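You operate a simulated robot arm through the tools that you are given. There is no shell and no other tool. Be economical: measure what you need, move in short steps, check, and stop when the job is done.

You are at the controls of a simulated robot arm. One attempt, no reset.

TASK
Fill the green cup from the jug marked LIGHT and strike it level.
Fine: heap it over the rim, put the jug back, draw the wooden bar across so that the rest falls into the purple dish, put the bar back. Cup and dish stay where they stand, the other jug stays full. Set down upright: what you pick out.

It is judged by the outcome, as a careful person would: the job done as asked, and still so three seconds after it is handed in. It fails if anything else is knocked over, pushed out of place, dropped, spilled or broken.

THE ROBOT
A 7-joint arm with a two-finger parallel gripper on a trunk, on a base that drives. Base frame: it is fixed to the floor where the robot stands at the start and does not move with it; the origin is under the middle of the robot, x ahead of it, y to its left, z up. Readings come in mm, rad, newtons and seconds.
With the tool pointing down near the work surface it reaches from about 240 to 580 mm from the robot's upright axis, wherever it stands. Its first joint turns from -2.897 to 2.897 rad. Payload 3.4 kg.
The TCP is the grasp point between the finger pads, 30 mm short of the fingertips. In the tool frame z runs along the fingers and y along their closing line. The gripper opens to 94 mm. The fingers are 28 mm wide and 10 mm thick; the gripper's body (50 by 96 mm) begins 55 mm behind the TCP.
Orientation is told as [roll, pitch, yaw] about the base's x, y, z axes, in that order, counted from this pose: with the fingers straight down and closing along the base's y, the tool's x points along the base's -x, its y along +y and its z along -z.

THE INTERFACE
- The arm moves only by the tool nudge_tool. Its argument "steps" is a list of rows, each a list of 6 numbers: the shift along the base's x, y, z in mm, then the turn, a rotation vector about the base's x, y, z in rad. In form: [[x, y, z, rx, ry, rz], ...]. A call has 1 to 12 rows; each row shifts and turns the commanded pose from where the row before left it. "claw" is the finger opening in mm, from 0 to 94, set as the call begins (left out, the last holds). Rows are played at 5 a second. More than 50 mm and 0.15 rad between two rows, or a gripper value outside its range, and nothing of the call is played. A pose out of reach is approached as far as the arm can. The call stops where the force on the tool passes 40 N (or 10 N more than at its start, if that is more) or the arm is blocked; 0.2 s more then pass. Each finger travels about 72 mm/s and halts on what it meets, pressing with about 44 N; the grip force reading is that of the motor and also rises with nothing between the fingers. The clock runs only during rows and for 0.2 s after the last one: add rows that do not move to give the fingers time. The reply holds the time, the measured pose of the TCP, the force on the tool along the base axes, the opening and the grip force, in the units named above and with some noise, with the torque about the TCP (base axes, N m) and any sound that the robot's microphone picked up.
- Cameras (640 x 400 px; columns grow to the right, rows downward): "scene" is now at [18.1, 138.1, 1653.1]; the picture's right is [0.04, -1.00, 0.00], its down [-0.75, -0.03, -0.66] and it looks along [0.66, 0.03, -0.75] (base axes); focal length 288 px, centre (320, 200). "wrist" rides on the gripper at [76, 14, -102] in the tool frame; the picture's right is [-0.18, 0.98, 0.00], its down [-0.75, -0.14, -0.64] and it looks along [-0.63, -0.12, 0.77] (tool axes); focal length 243 px, centre (320, 200). There is no depth. A picture from a camera that has moved, and an enlarged one, comes with that camera's place and axes in the base frame and with its lens. The place of the scene camera against the robot may be out by one fixed shift of up to 25 mm in any direction.
- get_image(camera): a new picture of that camera. It takes no simulated time.
- slide_trunk(by): slides the trunk up (or, below 0, down) by that many mm; the arm and the scene camera ride with it, the base frame stays. It gives what a move gives, with no picture.
- roll_base(legs): drives the robot by 1 to 6 legs, each [ahead, left, turn to the left] in mm, mm and rad, along the robot's own axes; the way and the turn of a leg run together, so that a leg with both is an arc; at most 1500 mm and 3.142 rad a leg. The arm and the cameras ride along, it lands a little off, and it stops where it bumps. It gives what a move gives.
- turn_head(pan, tilt): turns the head with the scene camera to pan (to the left, within 2.705 rad either way) and tilt (down, from -0.506 to 1.204), counted from straight ahead of the robot. It gives what a move gives.
- inspect(camera, box): a new picture of the part [left, top, right, bottom] of that camera's present view, enlarged. It takes no simulated time.
- hand_in(): hands the job in; it is judged then, once.

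Go step by step. Nothing tells you exact positions but the pictures and the camera data: compare them with the known pose of the tool, close in by small moves and look again before you grip or let go. The budget is 120 turns and 82 pictures, counting those below and the enlarged ones. Unless the task says otherwise, let go and move clear before handing in, and close with one line.

The tools are called after ">>>" as name(argument=value, ...) on one line, values as JSON. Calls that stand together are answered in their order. nudge_tool: Moves the arm, as the interface text tells. Its arguments: {"type":"object","properties":{"steps":{"type":"array","items":{"type":"array","items":{"type":"number"}}},"claw":{"type":"number"}},"required":["steps"]} The other tools are called the same way: slide_trunk (by) slides the trunk up or down; roll_base (legs) drives the base; turn_head (pan, tilt) turns the head that bears the scene camera; get_image (camera) takes a picture; inspect (camera, box) takes an enlarged picture of a part of a camera's view; hand_in () hands the job in.

At the start:

```text
t: 0.0
eef_pos: [282.0, 12.0, 1375.5]
ee_rot: [-0.002, -0.001, 0.001]
ft_force: [-0.2, -0.8, 0.8]
ft_torque: [0.03, 0.01, -0.04]
gripper_width: 93.8
grip_force: 0.1
trunk travel left (down, up): [-325.0, 61.0]
robot x, y, heading: [-0.5, 0.5, 0.004]
head pan, tilt: [0.04, 0.846]
```

scene: 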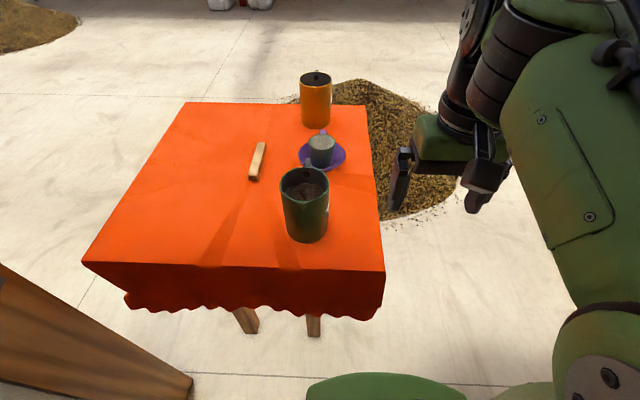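
wrist: 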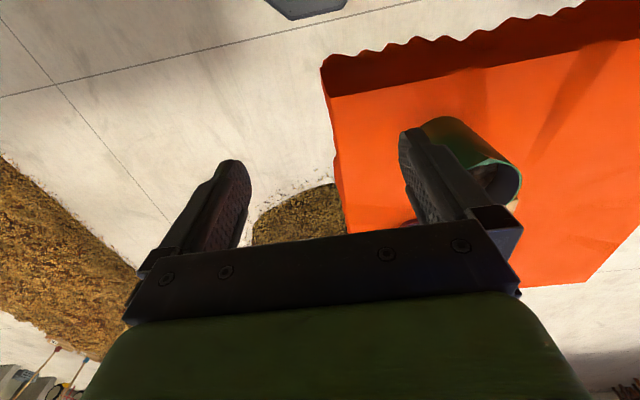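

I see a small table with an orange cloth, two jugs (orange far, green near), a small cup on a purple dish, and a wooden bar. I look closer to read the labels.

>>> inspect(camera="scene", box=[230, 60, 390, 160])

>>> inspect(camera="scene", box=[230, 150, 390, 250])

```text
4.00 times, centred on (310, 110) of scene
camera zoom: at [18.1, 138.1, 1653.1], right [0.04, -1.0, 0.0], down [-0.75, -0.03, -0.66], along [0.66, 0.03, -0.75], focal length 1154 px, centre (360, 560)
```

zoom: 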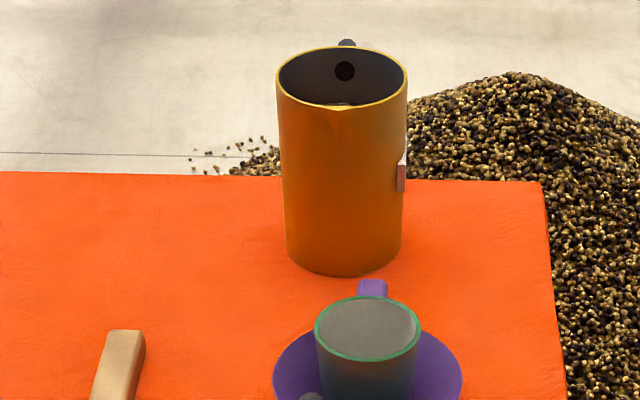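

```text
4.00 times, centred on (310, 200) of scene
camera zoom: at [18.1, 138.1, 1653.1], right [0.04, -1.0, 0.0], down [-0.75, -0.03, -0.66], along [0.66, 0.03, -0.75], focal length 1154 px, centre (360, 200)
```

zoom: 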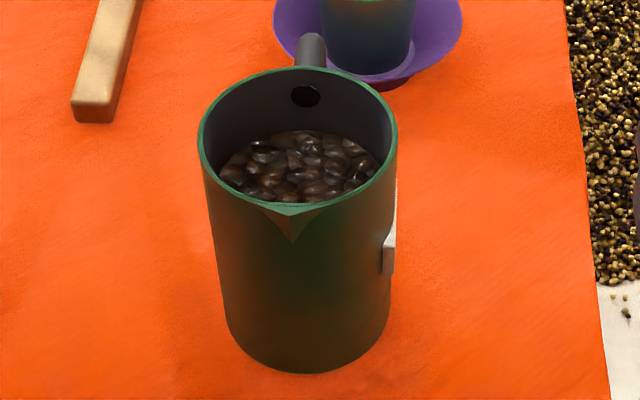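

The jugs' tags are on their right (-y) side, so I turn the tool about the vertical to look at them with the wrist camera from that side.

>>> nudge_tool(steps=[[10, -15, 0, 0, 0, 0.14], [10, -15, 0, 0, 0, 0.14], [10, -15, 0, 0, 0, 0.14], [10, -15, 0, 0, 0, 0.14], [10, -15, 0, 0, 0, 0.14], [10, -15, 0, 0, 0, 0.14], [10, -15, 0, 0, 0, 0.14], [10, -15, 0, 0, 0, 0.14], [10, -15, 0, 0, 0, 0.14], [10, -15, 0, 0, 0, 0.14], [10, 0, 0, 0, 0, 0.14]])

>>> get_image(camera="wrist")

>>> get_image(camera="scene")

```text
t: 2.4
eef_pos: [393.0, -140.7, 1375.2]
ee_rot: [0.0, 0.0, 1.542]
ft_force: [-0.1, -0.5, 0.8]
ft_torque: [0.0, 0.03, -0.01]
gripper_width: 93.9
grip_force: 0.2
trunk travel left (down, up): [-325.0, 61.0]
robot x, y, heading: [-0.3, 2.5, 0.004]
head pan, tilt: [0.04, 0.846]
```

```text
77 pictures are left
camera wrist: at [376.5, -215.5, 1478.1], right [-0.98, 0.21, 0.0], down [0.16, 0.75, 0.64], along [0.14, 0.63, -0.77], focal length 243 px, centre (320, 200)
```

wrist: 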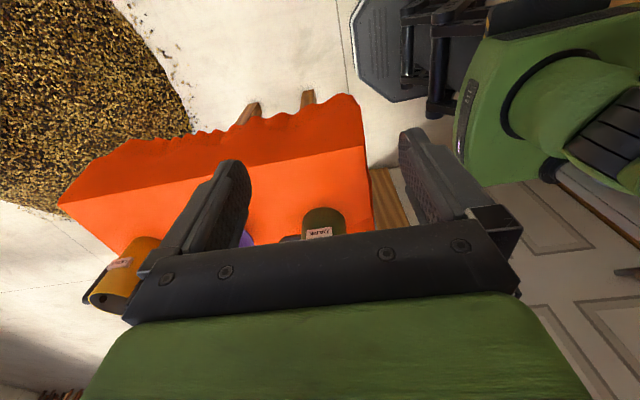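

```text
76 pictures are left
camera scene: at [18.8, 138.2, 1653.1], right [0.04, -1.0, 0.0], down [-0.75, -0.03, -0.66], along [0.66, 0.03, -0.75], focal length 288 px, centre (320, 200)
```

scene: 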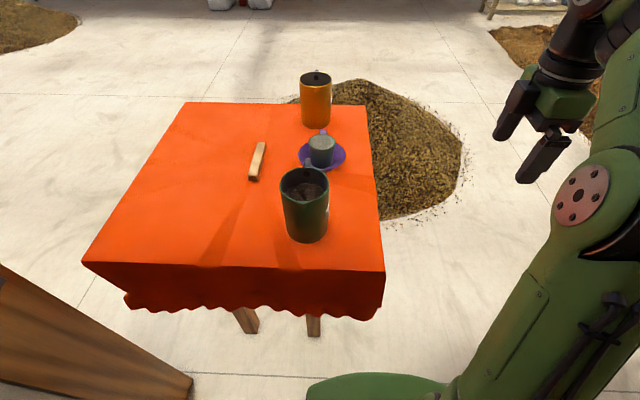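

The tags are just visible from here; I tilt the tool up and shift along x so that they appear between the fingers.

>>> nudge_tool(steps=[[10, 0, 0, 0.14, 0, 0], [10, 0, 0, 0.14, 0, 0], [10, 0, 0, 0.14, 0, 0], [10, 0, -10, 0.14, 0, 0], [10, 0, -10, 0.1, 0, 0], [0, 0, 0, 0, 0, 0]])

>>> get_image(camera="wrist")

```text
t: 3.8
eef_pos: [410.7, -154.2, 1382.2]
ee_rot: [-0.064, -0.546, 1.538]
ft_force: [0.3, 0.3, -0.1]
ft_torque: [0.01, 0.01, 0.01]
gripper_width: 94.1
grip_force: 0.1
out of reach, approached as far as the arm can: row 3, 4, 5
trunk travel left (down, up): [-325.0, 61.0]
robot x, y, heading: [-1.1, 0.4, -0.003]
head pan, tilt: [0.04, 0.846]
```

```text
75 pictures are left
camera wrist: at [385.7, -270.4, 1428.2], right [-0.97, 0.22, 0.04], down [0.11, 0.3, 0.95], along [0.2, 0.93, -0.32], focal length 243 px, centre (320, 200)
```

wrist: 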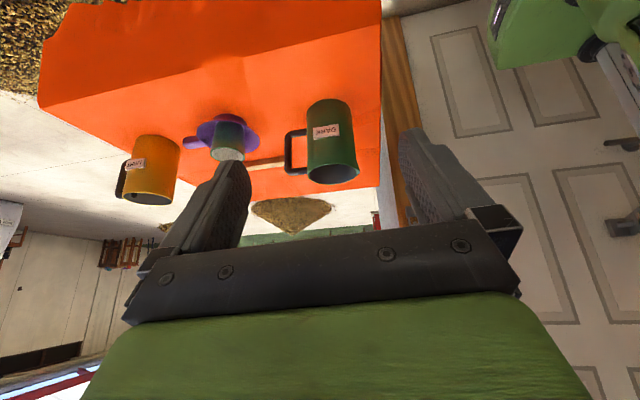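

>>> inspect(camera="wrist", box=[270, 80, 390, 200])

>>> inspect(camera="wrist", box=[100, 90, 260, 210])

```text
3.33 times, centred on (330, 140) of wrist
camera zoom: at [385.7, -270.4, 1428.2], right [-0.97, 0.22, 0.04], down [0.11, 0.3, 0.95], along [0.2, 0.93, -0.32], focal length 809 px, centre (287, 400)
```

zoom: 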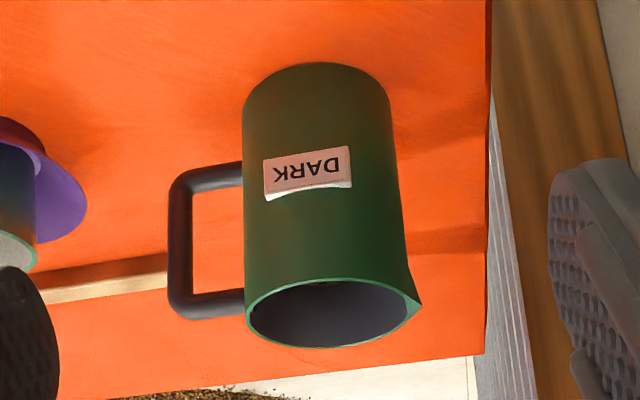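

```text
3.33 times, centred on (180, 150) of wrist
camera zoom: at [385.7, -270.4, 1428.2], right [-0.97, 0.22, 0.04], down [0.11, 0.3, 0.95], along [0.2, 0.93, -0.32], focal length 809 px, centre (787, 367)
```

zoom: 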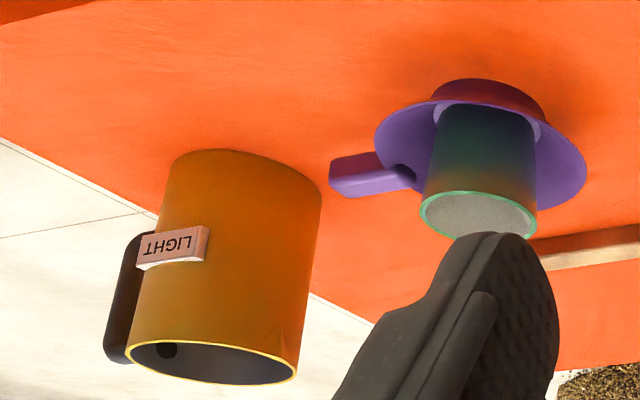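

LIGHT is the orange/yellow jug (≈(917,192), rim z≈1216); DARK is the green one nearby. The cup is around (687,163), rim z≈1146, and the bar at y≈364. I look down to see how the base fits relative to the table.

>>> turn_head(pan=0.0, tilt=1.2)

>>> get_image(camera="scene")

>>> turn_head(pan=-1.0, tilt=0.8)

>>> get_image(camera="scene")

```text
t: 4.6
eef_pos: [410.4, -152.5, 1381.2]
ee_rot: [-0.066, -0.544, 1.537]
ft_force: [0.3, -0.5, 0.6]
ft_torque: [0.0, -0.02, -0.01]
gripper_width: 93.9
grip_force: 0.1
trunk travel left (down, up): [-325.0, 61.0]
robot x, y, heading: [-0.3, 2.4, 0.002]
head pan, tilt: [0.0, 1.201]
```

```text
72 pictures are left
camera scene: at [-4.2, 134.9, 1629.2], right [0.0, -1.0, 0.0], down [-0.93, 0.0, -0.36], along [0.36, 0.0, -0.93], focal length 288 px, centre (320, 200)
```

scene: 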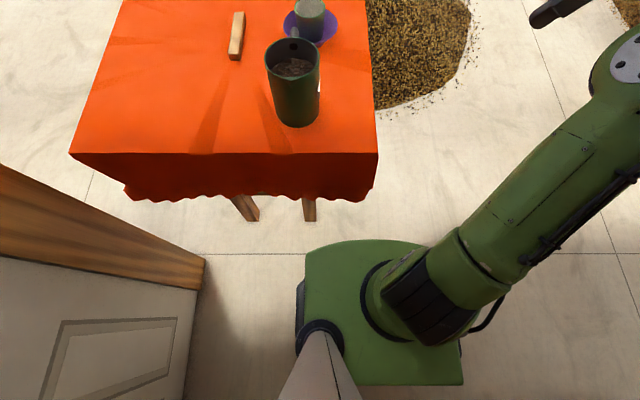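

```text
t: 5.9
eef_pos: [410.6, -151.9, 1380.9]
ee_rot: [-0.064, -0.545, 1.537]
ft_force: [-0.9, -0.7, 0.1]
ft_torque: [-0.03, 0.01, -0.01]
gripper_width: 93.7
grip_force: 0.0
trunk travel left (down, up): [-325.0, 61.0]
robot x, y, heading: [4.0, -1.4, -0.004]
head pan, tilt: [-1.0, 0.799]
```

```text
71 pictures are left
camera scene: at [-16.5, 67.0, 1656.9], right [-0.84, -0.54, 0.0], down [-0.39, 0.6, -0.7], along [0.38, -0.59, -0.72], focal length 288 px, centre (320, 200)
```

scene: 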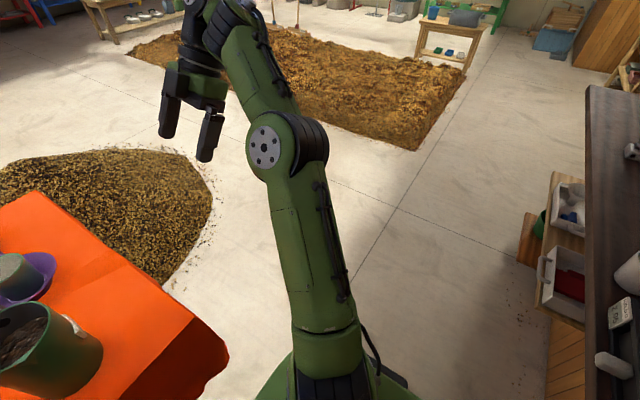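

The base can go partly under the table, so I'll work from the table's right side (y<0), facing +y. I drive right, ahead, then turn left, staying clear of the gravel heap at x≳1160.

>>> roll_base(legs=[[0, -480, 0], [760, 0, 0], [0, 0, 1.571]])

>>> turn_head(pan=0.0, tilt=0.85)

>>> get_image(camera="scene")

>>> get_image(camera="wrist")

```text
t: 16.2
eef_pos: [910.7, -61.6, 1380.2]
ee_rot: [-0.064, -0.544, 3.099]
ft_force: [0.2, -0.2, 0.4]
ft_torque: [-0.04, 0.03, -0.01]
gripper_width: 94.1
grip_force: 0.1
trunk travel left (down, up): [-325.0, 61.0]
robot x, y, heading: [752.0, -471.9, 1.561]
head pan, tilt: [-1.0, 0.799]
```

```text
t: 17.5
eef_pos: [910.8, -63.4, 1380.3]
ee_rot: [-0.065, -0.545, 3.099]
ft_force: [-0.3, -0.8, -0.2]
ft_torque: [0.04, 0.01, 0.02]
gripper_width: 93.9
grip_force: 0.0
trunk travel left (down, up): [-325.0, 61.0]
robot x, y, heading: [751.9, -470.9, 1.56]
head pan, tilt: [0.0, 0.85]
```

```text
70 pictures are left
camera scene: at [602.6, -469.7, 1652.9], right [1.0, -0.01, 0.0], down [-0.01, -0.75, -0.66], along [0.01, 0.66, -0.75], focal length 288 px, centre (320, 200)
```

scene: 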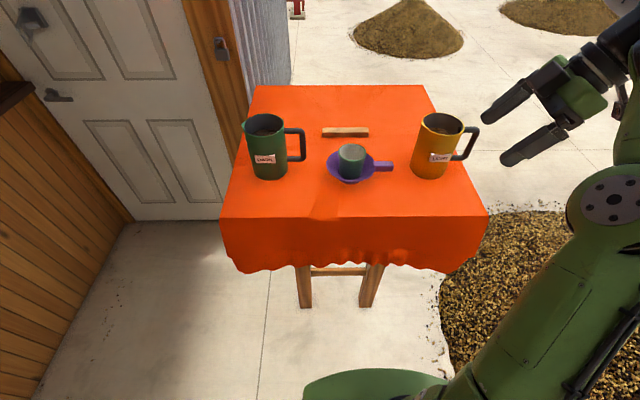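

```text
69 pictures are left
camera wrist: at [1027.6, -89.3, 1428.5], right [-0.23, -0.97, 0.04], down [-0.3, 0.11, 0.95], along [-0.92, 0.21, -0.32], focal length 243 px, centre (320, 200)
```

wrist: 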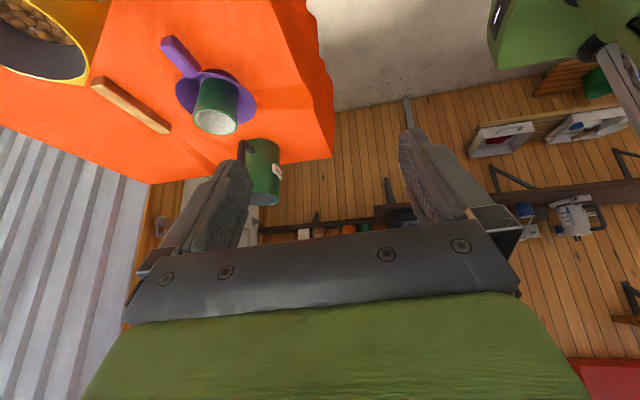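

>>> inspect(camera="scene", box=[310, 100, 490, 200])

>>> inspect(camera="wrist", box=[60, 0, 340, 175])

```text
3.56 times, centred on (400, 150) of scene
camera zoom: at [602.6, -469.7, 1652.9], right [1.0, -0.01, 0.0], down [-0.01, -0.75, -0.66], along [0.01, 0.66, -0.75], focal length 1026 px, centre (36, 378)
```

zoom: 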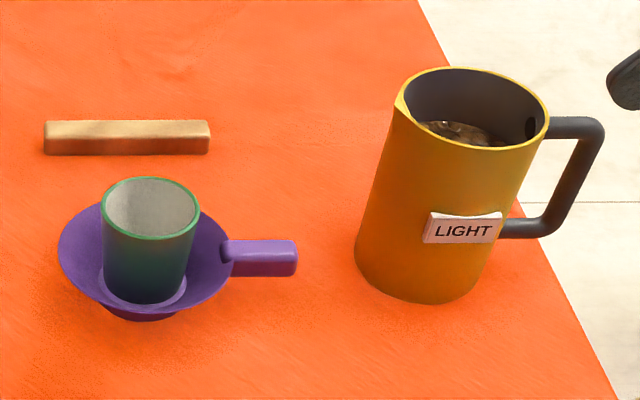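

```text
2.29 times, centred on (200, 88) of wrist
camera zoom: at [1027.6, -89.3, 1428.5], right [-0.23, -0.97, 0.04], down [-0.3, 0.11, 0.95], along [-0.92, 0.21, -0.32], focal length 555 px, centre (594, 457)
```

zoom: 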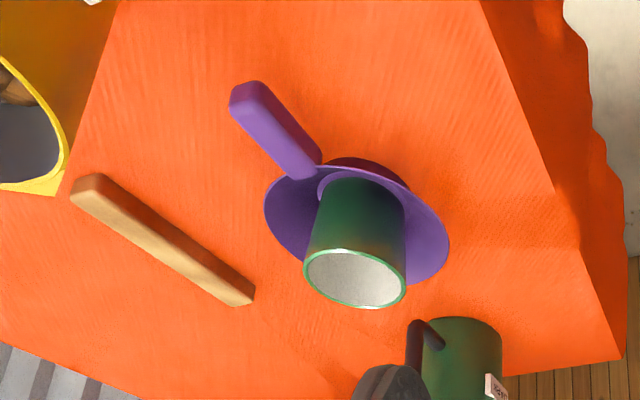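

I have a consistent picture: LIGHT jug axis ≈(947,213), rim z≈1203, handle bar at x≈1043; cup ≈(699,179), rim z≈1137; table z≈1040. I restore the tool to vertical with yaw going back towards 0, before driving closer.

>>> nudge_tool(steps=[[0, 0, 0, 0, -0.14, 0], [0, 0, 0, 0, -0.14, 0], [0, 0, 0, 0, -0.14, 0], [0, 0, 0, 0, -0.125, 0], [0, 0, 5, 0, 0, -0.15], [0, 0, 5, 0, 0, -0.15], [0, 0, 5, 0, 0, -0.15], [0, 0, 5, 0, 0, -0.15], [0, 0, 0, 0, 0, -0.15], [0, 0, 0, 0, 0, -0.15], [0, 0, 0, 0, 0, -0.15]])

>>> nudge_tool(steps=[[0, 0, 0, 0, 0, -0.15], [0, 0, 0, 0, 0, -0.15], [0, 0, 0, 0, 0, -0.15], [0, 0, 0, 0, 0, -0.15], [0, 0, 0, 0, 0, -0.15], [0, 0, 0, 0, 0, -0.15], [0, 0, 0, 0, 0, -0.15], [0, 0, 0, 0, 0, -0.15], [0, 0, 0, 0, 0, -0.15], [0, 0, 0, 0, 0, -0.15], [0, 0, 0, 0, 0, -0.15], [0, 0, 0, 0, 0, -0.15]])

>>> roll_base(legs=[[210, -50, 0.01]])

```text
t: 19.9
eef_pos: [911.4, -62.6, 1401.8]
ee_rot: [-0.087, 0.001, 2.053]
ft_force: [0.5, 0.0, -0.5]
ft_torque: [0.0, -0.01, 0.03]
gripper_width: 94.0
grip_force: 0.0
trunk travel left (down, up): [-325.0, 61.0]
robot x, y, heading: [755.0, -471.0, 1.562]
head pan, tilt: [0.0, 0.85]
```

```text
t: 20.7
eef_pos: [912.6, -61.2, 1401.3]
ee_rot: [-0.094, -0.009, 1.627]
ft_force: [5.5, 8.0, -11.1]
ft_torque: [-0.07, 0.37, 0.21]
gripper_width: 94.0
grip_force: 0.0
trunk travel left (down, up): [-325.0, 61.0]
robot x, y, heading: [752.7, -470.8, 1.559]
head pan, tilt: [0.0, 0.85]
stopped in row 4: the force on the tool passed its limit at 90 N (the readings are from after the stop); the commanded pose is now the measured one
```

```text
t: 22.4
eef_pos: [959.1, 148.1, 1401.7]
ee_rot: [-0.093, -0.008, 1.637]
ft_force: [16.2, 8.3, -18.6]
ft_torque: [0.41, 1.53, 1.09]
gripper_width: 94.0
grip_force: 0.1
trunk travel left (down, up): [-325.0, 61.0]
robot x, y, heading: [806.1, -265.9, 1.575]
head pan, tilt: [0.0, 0.85]
```

The tool met a force of 90 N in free air, perhaps the wrist touching the arm itself. I look before moving on.

>>> turn_head(pan=-0.4, tilt=0.7)

>>> get_image(camera="scene")

>>> get_image(camera="wrist")

```text
t: 23.3
eef_pos: [957.9, 146.9, 1400.6]
ee_rot: [-0.093, -0.008, 1.636]
ft_force: [10.9, 7.0, -11.8]
ft_torque: [0.21, 1.05, 0.69]
gripper_width: 94.1
grip_force: 0.2
trunk travel left (down, up): [-325.0, 61.0]
robot x, y, heading: [801.8, -266.7, 1.569]
head pan, tilt: [-0.4, 0.7]
```

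```text
66 pictures are left
camera scene: at [685.4, -264.0, 1665.1], right [0.92, -0.39, 0.0], down [-0.25, -0.59, -0.76], along [0.3, 0.7, -0.64], focal length 288 px, centre (320, 200)
```

scene: 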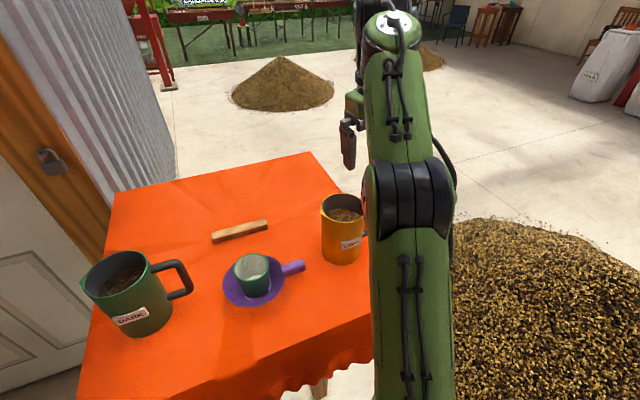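

```text
65 pictures are left
camera wrist: at [940.2, 68.5, 1501.9], right [-0.99, 0.12, -0.09], down [0.03, 0.75, 0.66], along [0.15, 0.65, -0.75], focal length 243 px, centre (320, 200)
```

wrist: 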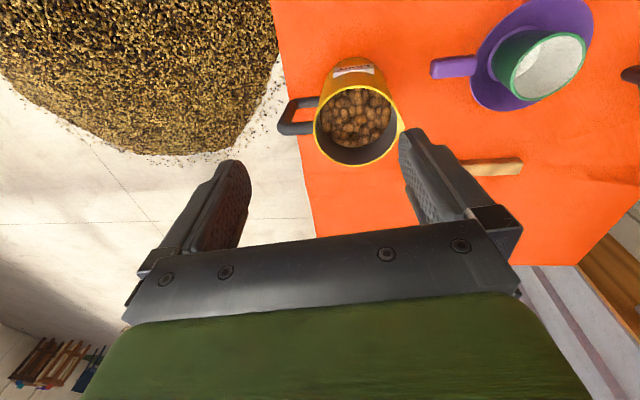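

>>> inspect(camera="scene", box=[300, 0, 460, 200])

>>> nudge_tool(steps=[[0, 0, 0, 0, 0, 0.1], [0, 0, 0, 0, 0, 0.1], [0, 0, 0, 0, 0, 0]])

```text
2.00 times, centred on (380, 100) of scene
camera zoom: at [685.4, -264.0, 1665.1], right [0.92, -0.39, 0.0], down [-0.25, -0.59, -0.76], along [0.3, 0.7, -0.64], focal length 577 px, centre (200, 400)
```

zoom: 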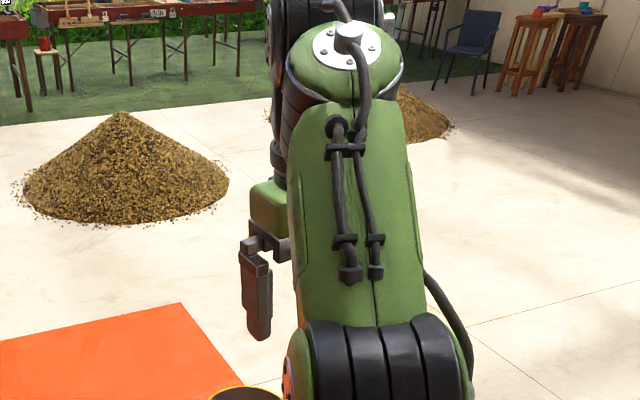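

```text
t: 24.1
eef_pos: [959.0, 147.7, 1401.2]
ee_rot: [-0.092, -0.008, 1.837]
ft_force: [0.1, -0.2, 0.1]
ft_torque: [0.02, 0.01, 0.01]
gripper_width: 93.8
grip_force: 0.0
trunk travel left (down, up): [-325.0, 61.0]
robot x, y, heading: [809.9, -264.8, 1.572]
head pan, tilt: [-0.4, 0.7]
```

Backing off cleared it: the hand touched the arm's own forearm because the arm is folded high. I lower the tool towards the working height (still above the jugs), which unfolds the arm, then retry the yaw.

>>> nudge_tool(steps=[[15, 10, -20, 0, 0, 0], [15, 10, -20, 0, 0, 0], [15, 10, -20, 0, 0, 0], [15, 10, -20, 0, 0, 0], [15, 10, -20, 0, 0, 0], [10, 10, -20, 0, 0, 0], [0, 0, 0, 0, 0, -0.1], [0, 0, 0, 0, 0, -0.1], [0, 0, 0, 0, 0, -0.1], [0, 0, 0, 0, 0, -0.1]])

>>> get_image(camera="scene")

```text
t: 26.3
eef_pos: [1043.3, 206.9, 1281.2]
ee_rot: [-0.093, -0.008, 1.435]
ft_force: [-0.6, -0.3, -0.6]
ft_torque: [0.01, 0.0, -0.01]
gripper_width: 94.0
grip_force: 0.1
trunk travel left (down, up): [-325.0, 61.0]
robot x, y, heading: [803.4, -264.0, 1.568]
head pan, tilt: [-0.4, 0.7]
```

```text
63 pictures are left
camera scene: at [685.7, -263.4, 1665.1], right [0.92, -0.39, 0.0], down [-0.25, -0.59, -0.76], along [0.3, 0.7, -0.64], focal length 288 px, centre (320, 200)
```

scene: 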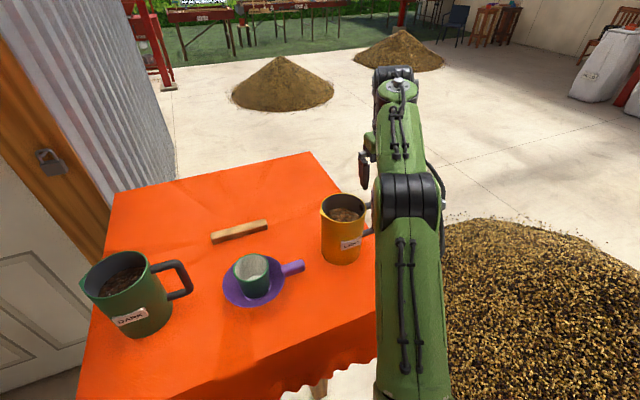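

>>> nudge_tool(steps=[[0, 0, 0, 0.013, 0.092, 0], [0, 0, 0, 0, 0, -0.12], [0, 0, 0, 0, 0, -0.12], [0, 0, 0, 0, 0, -0.12], [0, 0, 0, 0, 0, -0.12], [0, 0, 0, 0, 0, -0.12], [0, 0, 0, 0, 0, -0.12], [0, 0, 0, 0, 0, -0.12], [0, 0, 0, 0, 0, -0.12], [0, 0, 0, 0, 0, -0.12], [0, 0, 0, 0, 0, -0.12], [0, 0, 0, 0, 0, -0.12]])

>>> get_image(camera="wrist")

```text
t: 28.9
eef_pos: [1042.7, 207.1, 1282.6]
ee_rot: [0.0, -0.007, 0.111]
ft_force: [0.1, -0.9, -0.8]
ft_torque: [-0.02, 0.01, 0.0]
gripper_width: 93.9
grip_force: 0.0
trunk travel left (down, up): [-325.0, 61.0]
robot x, y, heading: [802.7, -266.1, 1.57]
head pan, tilt: [-0.4, 0.7]
```

```text
62 pictures are left
camera wrist: at [966.1, 212.5, 1383.8], right [0.07, 1.0, 0.0], down [0.76, -0.06, 0.65], along [0.65, -0.05, -0.76], focal length 243 px, centre (320, 200)
```

wrist: 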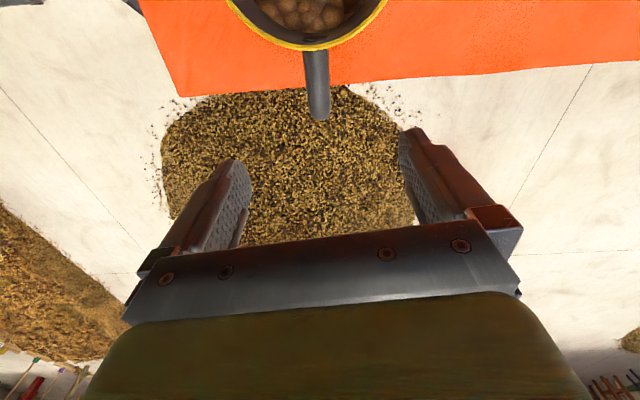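

The handle's top bar is clearly seen between the fingers; its outer end is at x≈1043, y≈206. I centre on the vertical bar (1033, 205.5) and descend to z≈1166.

>>> nudge_tool(steps=[[-10, -1.5, 0, 0, 0, -0.08], [0, 0, -20, 0, 0, 0], [0, 0, -20, 0, 0, 0], [0, 0, -20, 0, 0, 0], [0, 0, 0, 0, 0, 0]])

>>> get_image(camera="wrist")

>>> get_image(camera="scene")

```text
t: 30.1
eef_pos: [1032.3, 205.3, 1221.9]
ee_rot: [0.0, -0.009, 0.033]
ft_force: [0.1, 0.7, 0.2]
ft_torque: [0.0, -0.01, 0.02]
gripper_width: 94.2
grip_force: 0.0
trunk travel left (down, up): [-325.0, 61.0]
robot x, y, heading: [804.4, -264.5, 1.572]
head pan, tilt: [-0.4, 0.7]
```

```text
61 pictures are left
camera wrist: at [955.7, 217.5, 1323.7], right [0.15, 0.99, 0.0], down [0.75, -0.12, 0.65], along [0.64, -0.1, -0.76], focal length 243 px, centre (320, 200)
```

wrist: 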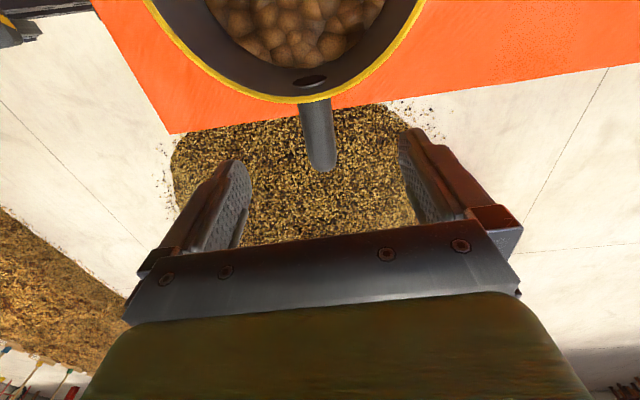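

```text
60 pictures are left
camera scene: at [685.5, -263.7, 1665.2], right [0.92, -0.39, 0.0], down [-0.25, -0.59, -0.76], along [0.3, 0.7, -0.64], focal length 288 px, centre (320, 200)
```

scene: 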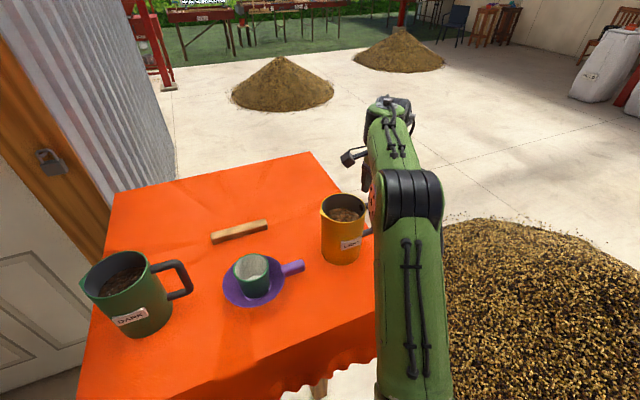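

Alignment looks good; descending the rest of the way around the handle.

>>> nudge_tool(steps=[[-2, 0, -17, 0, 0, 0], [0, 0, -17, 0, 0, 0], [0, 0, -17, 0, 0, 0], [0, 0, 0, 0, 0, 0]])

>>> get_image(camera="wrist")

```text
t: 31.1
eef_pos: [1033.2, 205.8, 1170.0]
ee_rot: [-0.001, -0.009, 0.032]
ft_force: [-0.2, 0.1, 0.1]
ft_torque: [0.06, 0.0, 0.0]
gripper_width: 93.9
grip_force: 0.0
trunk travel left (down, up): [-325.0, 61.0]
robot x, y, heading: [804.9, -265.7, 1.572]
head pan, tilt: [-0.4, 0.7]
```

```text
59 pictures are left
camera wrist: at [954.9, 218.0, 1272.4], right [0.15, 0.99, 0.0], down [0.75, -0.12, 0.65], along [0.64, -0.1, -0.76], focal length 243 px, centre (320, 200)
```

wrist: 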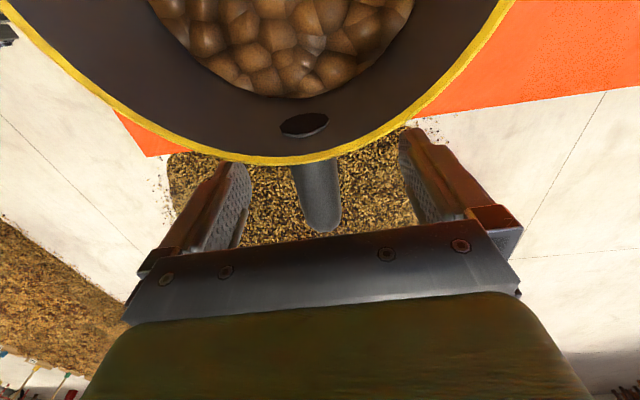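

The handle bar sits between the pads. I close on it.

>>> nudge_tool(steps=[[0, 0, 0, 0, 0, 0], [0, 0, 0, 0, 0, 0], [0, 0, 0, 0, 0, 0], [0, 0, 0, 0, 0, 0], [0, 0, 0, 0, 0, 0], [0, 0, 0, 0, 0, 0]], claw=0)

>>> get_image(camera="wrist")

```text
t: 32.5
eef_pos: [1031.9, 206.2, 1171.0]
ee_rot: [0.0, -0.008, 0.035]
ft_force: [-0.8, 3.2, 2.2]
ft_torque: [-0.04, 0.36, -0.3]
gripper_width: 21.5
grip_force: 43.8
trunk travel left (down, up): [-325.0, 61.0]
robot x, y, heading: [807.3, -267.4, 1.57]
head pan, tilt: [-0.4, 0.7]
```

```text
58 pictures are left
camera wrist: at [954.6, 218.6, 1272.6], right [0.15, 0.99, 0.0], down [0.75, -0.12, 0.65], along [0.64, -0.1, -0.76], focal length 243 px, centre (320, 200)
```

wrist: 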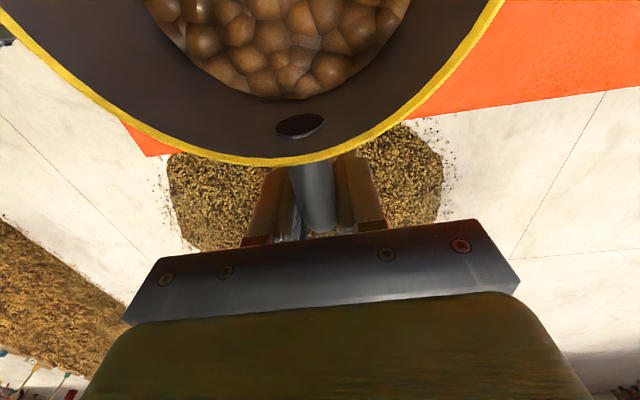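

Gripped at 21.5 mm. Lift-off check: I raise the jug 100 mm slowly.

>>> nudge_tool(steps=[[0, 0, 5, 0, 0, 0], [0, 0, 10, 0, 0, 0], [0, 0, 15, 0, 0, 0], [0, 0, 20, 0, 0, 0], [0, 0, 20, 0, 0, 0], [0, 0, 20, 0, 0, 0], [0, 0, 15, 0, 0, 0], [0, 0, 10, 0, 0, 0], [0, 0, 0, 0, 0, 0]])

>>> get_image(camera="wrist")

>>> get_image(camera="scene")

```text
t: 34.5
eef_pos: [1032.2, 206.3, 1286.1]
ee_rot: [-0.001, -0.007, 0.031]
ft_force: [1.0, -0.2, -6.3]
ft_torque: [0.0, -0.45, -0.01]
gripper_width: 21.6
grip_force: 43.7
trunk travel left (down, up): [-325.0, 61.0]
robot x, y, heading: [805.5, -263.9, 1.576]
head pan, tilt: [-0.4, 0.7]
```

```text
57 pictures are left
camera wrist: at [954.5, 218.1, 1388.1], right [0.15, 0.99, 0.0], down [0.75, -0.12, 0.65], along [0.64, -0.1, -0.76], focal length 243 px, centre (320, 200)
```

wrist: 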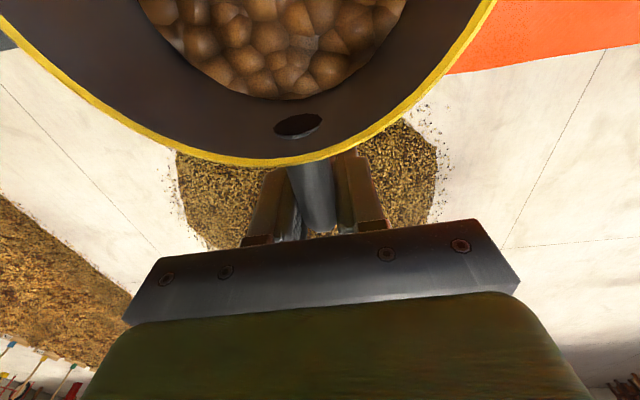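

```text
56 pictures are left
camera scene: at [685.7, -262.9, 1665.1], right [0.92, -0.39, 0.0], down [-0.25, -0.59, -0.76], along [0.3, 0.7, -0.64], focal length 288 px, centre (320, 200)
```

scene: 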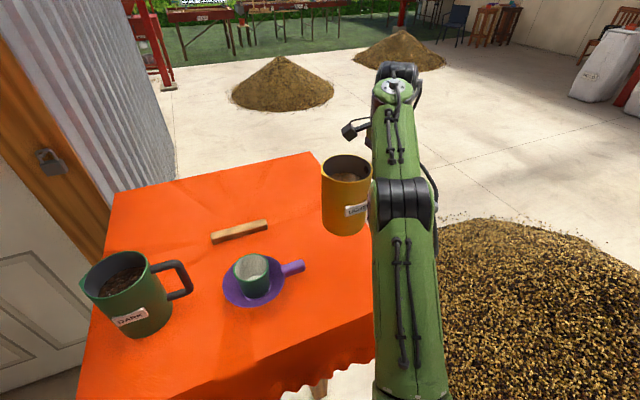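

The jug hangs steady (≈6 N). I raise it further and yaw it ~90° so its spout faces the robot and its handle faces away, which allows a natural forward pour.

>>> nudge_tool(steps=[[-5, 0, 12, 0, 0, 0.128], [-5, 0, 12, 0, 0, 0.128], [-5, 0, 12, 0, 0, 0.128], [-5, 0, 12, 0, 0, 0.128], [-5, 0, 12, 0, 0, 0.128], [-5, 0, 10, 0, 0, 0.128], [-10, 0, 0, 0, 0, 0.128], [-10, 0, 0, 0, 0, 0.128], [-10, 0, 0, 0, 0, 0.128], [-10, 0, 0, 0, 0, 0.128], [-10, 0, 0, 0, 0, 0.128], [-10, 0, 0, 0, 0, 0.128]])

>>> roll_base(legs=[[0, 105, 0]])

>>> turn_head(pan=-0.2, tilt=0.85)

>>> get_image(camera="scene")

```text
t: 37.1
eef_pos: [947.8, 185.4, 1351.9]
ee_rot: [0.021, -0.038, 1.379]
ft_force: [0.7, -0.6, -6.9]
ft_torque: [0.44, -0.11, 0.0]
gripper_width: 21.5
grip_force: 44.2
out of reach, approached as far as the arm can: row 2, 4, 5, 6
trunk travel left (down, up): [-325.0, 61.0]
robot x, y, heading: [809.8, -263.9, 1.568]
head pan, tilt: [-0.4, 0.7]
```

```text
t: 38.2
eef_pos: [840.9, 183.8, 1352.1]
ee_rot: [0.022, -0.039, 1.377]
ft_force: [-0.2, 1.0, -6.2]
ft_torque: [0.43, -0.12, 0.0]
gripper_width: 21.5
grip_force: 44.3
trunk travel left (down, up): [-325.0, 61.0]
robot x, y, heading: [703.8, -262.4, 1.567]
head pan, tilt: [-0.4, 0.7]
```

```text
t: 39.0
eef_pos: [842.2, 184.4, 1351.7]
ee_rot: [0.02, -0.039, 1.377]
ft_force: [0.9, 1.0, -6.5]
ft_torque: [0.45, -0.05, 0.03]
gripper_width: 21.5
grip_force: 44.2
trunk travel left (down, up): [-325.0, 61.0]
robot x, y, heading: [697.9, -265.6, 1.567]
head pan, tilt: [-0.201, 0.85]
```

```text
55 pictures are left
camera scene: at [562.1, -264.4, 1652.9], right [0.98, -0.2, 0.0], down [-0.15, -0.74, -0.66], along [0.13, 0.65, -0.75], focal length 288 px, centre (320, 200)
```

scene: 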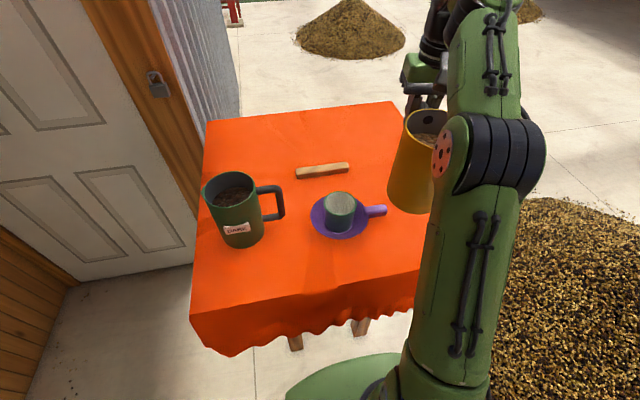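

The pose is near the arm's upper reach, so I raise the trunk, then bring the jug over in front of the cup.

>>> slide_trunk(by=58)

>>> nudge_tool(steps=[[-15, 0, -5, 0, 0, 0.02], [-15, 0, -5, 0, 0, 0.02], [-15, 0, -5, 0, 0, 0.03], [-15, 0, -5, 0, 0, 0.03], [-15, 0, -5, 0, 0, 0.03], [-15, 0, -5, 0, 0, 0.03], [-15, 0, -5, 0, 0, 0.03], [-15, 0, -5, 0, 0, 0], [-15, 0, 0, 0, 0, 0], [0, 0, 0, 0, 0, 0]])

>>> get_image(camera="scene")

```text
t: 40.0
eef_pos: [841.5, 184.4, 1410.1]
ee_rot: [0.021, -0.039, 1.376]
ft_force: [0.2, 0.2, -7.2]
ft_torque: [0.43, -0.06, 0.03]
gripper_width: 21.9
grip_force: 43.6
trunk travel left (down, up): [-383.0, 3.0]
robot x, y, heading: [699.0, -264.3, 1.568]
head pan, tilt: [-0.201, 0.85]
```

```text
t: 42.2
eef_pos: [705.8, 184.0, 1369.8]
ee_rot: [0.022, -0.038, 1.564]
ft_force: [-0.2, 0.0, -6.3]
ft_torque: [0.44, -0.01, -0.02]
gripper_width: 21.7
grip_force: 43.7
trunk travel left (down, up): [-383.0, 3.0]
robot x, y, heading: [695.1, -268.1, 1.567]
head pan, tilt: [-0.201, 0.85]
```

```text
54 pictures are left
camera scene: at [562.3, -264.3, 1710.6], right [0.98, -0.2, 0.0], down [-0.15, -0.74, -0.66], along [0.13, 0.65, -0.75], focal length 288 px, centre (320, 200)
```

scene: 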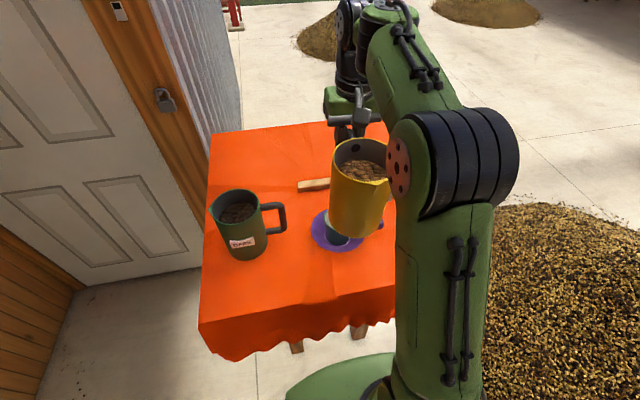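

Now I begin tilting (rotation about +x), high above the cup, well before anything can flow.

>>> nudge_tool(steps=[[-4, 8, 0, 0.1, -0.022, 0], [-3, 8, 0, 0.12, 0, 0], [0, 8, 0, 0.12, 0, 0], [0, 8, 0, 0.12, 0, 0], [0, 8, 0, 0.12, 0, 0], [0, 8, 0, 0.12, 0, 0], [0, 0, 0, 0, 0, 0]])

>>> get_image(camera="scene")

>>> get_image(camera="wrist")

```text
t: 43.8
eef_pos: [699.5, 231.7, 1369.2]
ee_rot: [0.003, -0.739, 1.566]
ft_force: [-0.1, -0.3, -5.9]
ft_torque: [0.16, 0.01, 0.02]
gripper_width: 21.4
grip_force: 44.2
trunk travel left (down, up): [-383.0, 3.0]
robot x, y, heading: [699.6, -264.9, 1.569]
head pan, tilt: [-0.201, 0.85]
```

```text
53 pictures are left
camera scene: at [561.7, -264.0, 1710.5], right [0.98, -0.2, 0.0], down [-0.15, -0.74, -0.66], along [0.13, 0.65, -0.75], focal length 288 px, centre (320, 200)
```

scene: 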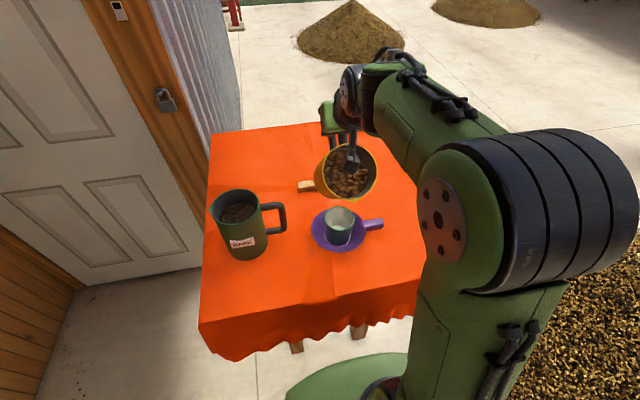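

```text
52 pictures are left
camera wrist: at [684.6, 106.8, 1394.2], right [-0.98, 0.14, 0.13], down [0.14, 0.12, 0.98], along [0.12, 0.98, -0.14], focal length 243 px, centre (320, 200)
```

wrist: 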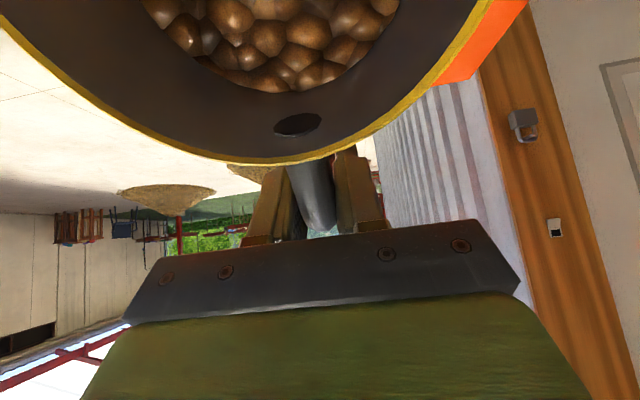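

Good view of the cup under the jug. I continue to ~66° tilt while moving the spout over the cup and lowering carefully.

>>> nudge_tool(steps=[[0, 14, 0, 0.1, 0, 0], [0, 14, 0, 0.1, 0, 0], [0, 14, 0, 0.1, 0, 0], [0, 14, 0, 0.1, 0, 0], [0, 0, -15, 0, 0, 0], [0, 0, -15, 0, 0, 0], [0, 0, -15, 0, 0, 0], [0, 0, 0, 0, 0, 0]])

>>> inspect(camera="scene", box=[260, 120, 420, 260])

```text
t: 45.6
eef_pos: [698.5, 288.4, 1324.7]
ee_rot: [0.008, -1.137, 1.563]
ft_force: [-0.4, 1.0, -6.1]
ft_torque: [-0.1, 0.02, 0.0]
gripper_width: 21.6
grip_force: 43.8
trunk travel left (down, up): [-383.0, 3.0]
robot x, y, heading: [699.2, -265.0, 1.565]
head pan, tilt: [-0.201, 0.85]
```

```text
2.86 times, centred on (340, 190) of scene
camera zoom: at [561.7, -264.6, 1710.5], right [0.98, -0.2, 0.0], down [-0.15, -0.74, -0.66], along [0.13, 0.65, -0.75], focal length 824 px, centre (263, 229)
```

zoom: 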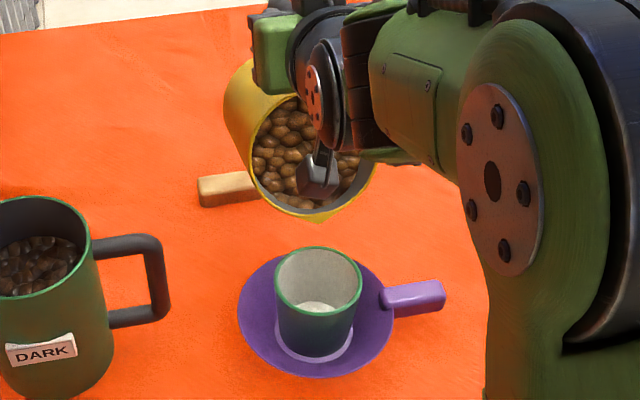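

The spout is right over the cup, ~12 mm past its centre. I lower by 33 mm and then tilt in small increments about the spout.

>>> nudge_tool(steps=[[0, 1, -11, 0, 0, 0], [0, 1, -11, 0, 0, 0], [0, 1, -11, 0, 0, 0], [0, -7.1, 5.8, 0.06, 0, 0], [0, -7.6, 5.3, 0.06, 0, 0], [0, 0, 0, 0, 0, 0]])

>>> inspect(camera="scene", box=[260, 120, 420, 260])

```text
t: 47.0
eef_pos: [698.5, 277.0, 1303.4]
ee_rot: [0.011, -1.259, 1.559]
ft_force: [-0.3, -0.3, -6.7]
ft_torque: [-0.15, 0.02, 0.05]
gripper_width: 21.5
grip_force: 44.3
trunk travel left (down, up): [-383.0, 3.0]
robot x, y, heading: [699.6, -265.6, 1.566]
head pan, tilt: [-0.201, 0.85]
```

```text
2.86 times, centred on (340, 190) of scene
camera zoom: at [561.6, -263.6, 1710.5], right [0.98, -0.2, 0.0], down [-0.15, -0.74, -0.66], along [0.13, 0.65, -0.75], focal length 824 px, centre (263, 229)
```

zoom: 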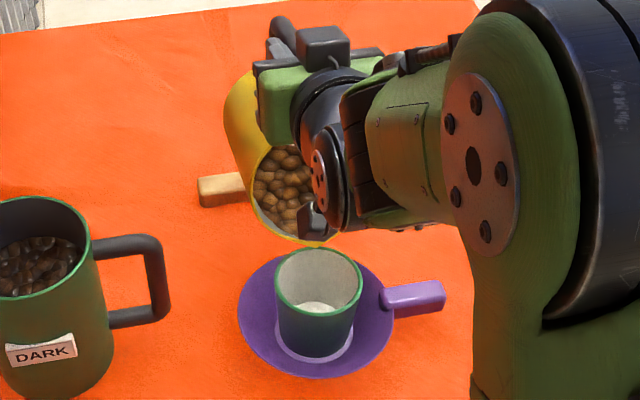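

>>> nudge_tool(steps=[[0, -6.6, 3.5, 0.05, 0, 0], [0, -6.8, 3.2, 0.05, 0, 0], [0, 0, 0, 0, 0, 0], [0, 0, 0, 0, 0, 0]])

>>> inspect(camera="scene", box=[260, 120, 420, 260])

```text
t: 48.0
eef_pos: [699.4, 262.0, 1311.3]
ee_rot: [0.016, -1.358, 1.553]
ft_force: [0.2, -0.1, -6.7]
ft_torque: [-0.19, -0.02, -0.03]
gripper_width: 21.5
grip_force: 44.4
trunk travel left (down, up): [-383.0, 3.0]
robot x, y, heading: [697.1, -265.9, 1.57]
head pan, tilt: [-0.201, 0.85]
```

```text
2.86 times, centred on (340, 190) of scene
camera zoom: at [561.6, -264.2, 1710.5], right [0.98, -0.2, 0.0], down [-0.15, -0.74, -0.66], along [0.13, 0.65, -0.75], focal length 824 px, centre (263, 229)
```

zoom: 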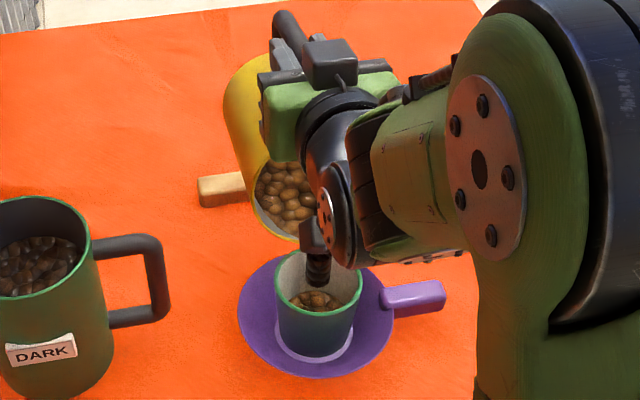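

Beans are landing in the cup. Continue with small increments.

>>> nudge_tool(steps=[[0, -4.0, 1.9, 0.03, 0, 0], [0, 0, 0, 0, 0, 0], [0, 0, 0, 0, 0, 0], [0, 0, 0, 0, 0, 0]])

>>> inspect(camera="scene", box=[300, 180, 400, 260])

```text
t: 49.0
eef_pos: [699.4, 259.1, 1312.8]
ee_rot: [0.021, -1.388, 1.551]
ft_force: [1.1, 0.5, -5.8]
ft_torque: [-0.2, 0.07, -0.02]
gripper_width: 21.7
grip_force: 43.6
trunk travel left (down, up): [-383.0, 3.0]
robot x, y, heading: [697.5, -265.2, 1.569]
head pan, tilt: [-0.201, 0.85]
```

```text
5.00 times, centred on (350, 220) of scene
camera zoom: at [561.6, -264.2, 1710.5], right [0.98, -0.2, 0.0], down [-0.15, -0.74, -0.66], along [0.13, 0.65, -0.75], focal length 1443 px, centre (170, 100)
```

zoom: 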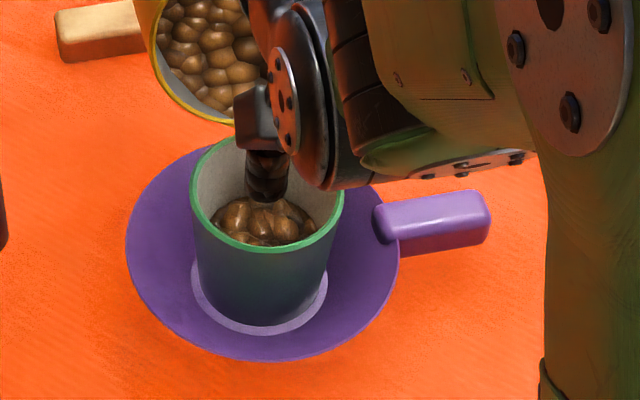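

>>> nudge_tool(steps=[[0, -4.0, 1.8, 0.03, 0, 0], [0, 0, 0, 0, 0, 0], [0, -4.1, 1.6, 0.03, 0, 0], [0, 0, 0, 0, 0, 0], [0, 0, 0, 0, 0, 0]])

>>> inspect(camera="scene", box=[300, 180, 400, 260])

```text
t: 50.2
eef_pos: [699.6, 249.7, 1316.2]
ee_rot: [0.03, -1.448, 1.54]
ft_force: [-0.6, 0.8, -6.7]
ft_torque: [-0.22, -0.02, 0.0]
gripper_width: 21.6
grip_force: 43.9
trunk travel left (down, up): [-383.0, 3.0]
robot x, y, heading: [697.4, -265.4, 1.572]
head pan, tilt: [-0.201, 0.85]
```

```text
5.00 times, centred on (350, 220) of scene
camera zoom: at [561.6, -264.2, 1710.5], right [0.98, -0.2, 0.0], down [-0.15, -0.74, -0.66], along [0.13, 0.65, -0.75], focal length 1443 px, centre (170, 100)
```

zoom: 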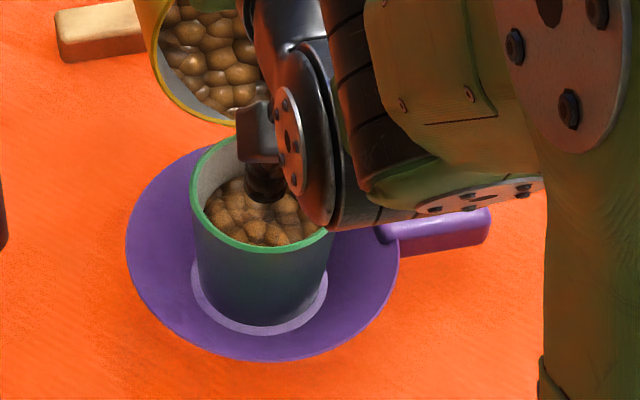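

>>> nudge_tool(steps=[[0, -4.3, 1.6, 0.03, 0, 0], [0, 0, 0, 0, 0, 0], [0, 0, 0, 0, 0, 0], [0, 0, 0, 0, 0, 0]])

>>> inspect(camera="scene", box=[300, 180, 400, 260])

```text
t: 51.2
eef_pos: [698.4, 246.3, 1316.4]
ee_rot: [0.041, -1.478, 1.53]
ft_force: [0.8, 0.1, -5.4]
ft_torque: [-0.22, 0.03, 0.02]
gripper_width: 21.3
grip_force: 43.5
trunk travel left (down, up): [-383.0, 3.0]
robot x, y, heading: [695.2, -264.3, 1.57]
head pan, tilt: [-0.201, 0.85]
```

```text
5.00 times, centred on (350, 220) of scene
camera zoom: at [561.6, -264.2, 1710.5], right [0.98, -0.2, 0.0], down [-0.15, -0.74, -0.66], along [0.13, 0.65, -0.75], focal length 1443 px, centre (170, 100)
```

zoom: 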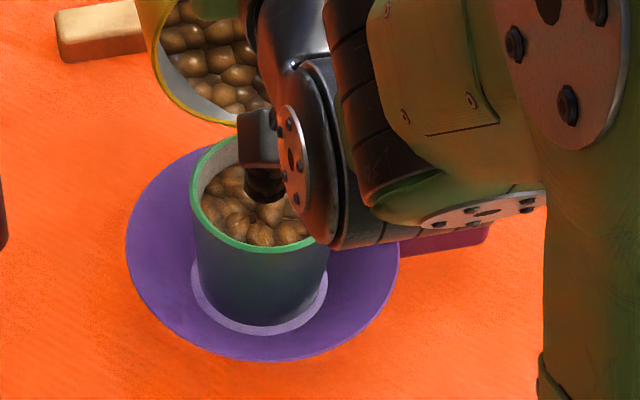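

>>> nudge_tool(steps=[[0, -4.3, 1.6, 0.03, 0, 0], [0, 0, 0, 0, 0, 0], [0, -4.3, 1.4, 0.03, 0, 0], [0, 0, 0, 0, 0, 0], [0, 0, 0, 0, 0, 0]])

>>> inspect(camera="scene", box=[300, 180, 400, 260])

```text
t: 52.4
eef_pos: [699.1, 237.3, 1318.6]
ee_rot: [0.121, -1.537, 1.451]
ft_force: [0.0, 0.7, -5.4]
ft_torque: [-0.24, 0.0, -0.01]
gripper_width: 21.6
grip_force: 43.8
trunk travel left (down, up): [-383.0, 3.0]
robot x, y, heading: [701.2, -264.4, 1.567]
head pan, tilt: [-0.201, 0.85]
```

```text
5.00 times, centred on (350, 220) of scene
camera zoom: at [561.6, -264.3, 1710.5], right [0.98, -0.2, 0.0], down [-0.15, -0.74, -0.66], along [0.13, 0.65, -0.75], focal length 1443 px, centre (170, 100)
```

zoom: 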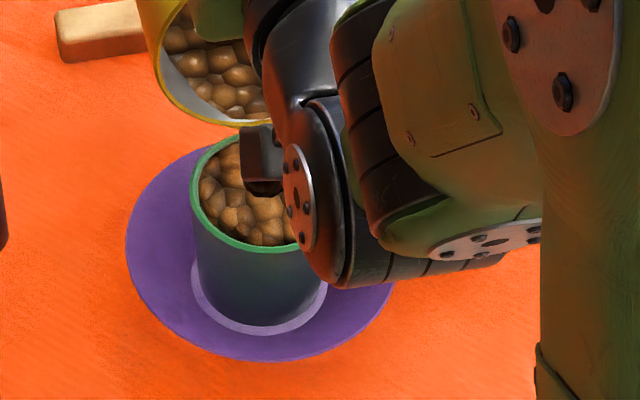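

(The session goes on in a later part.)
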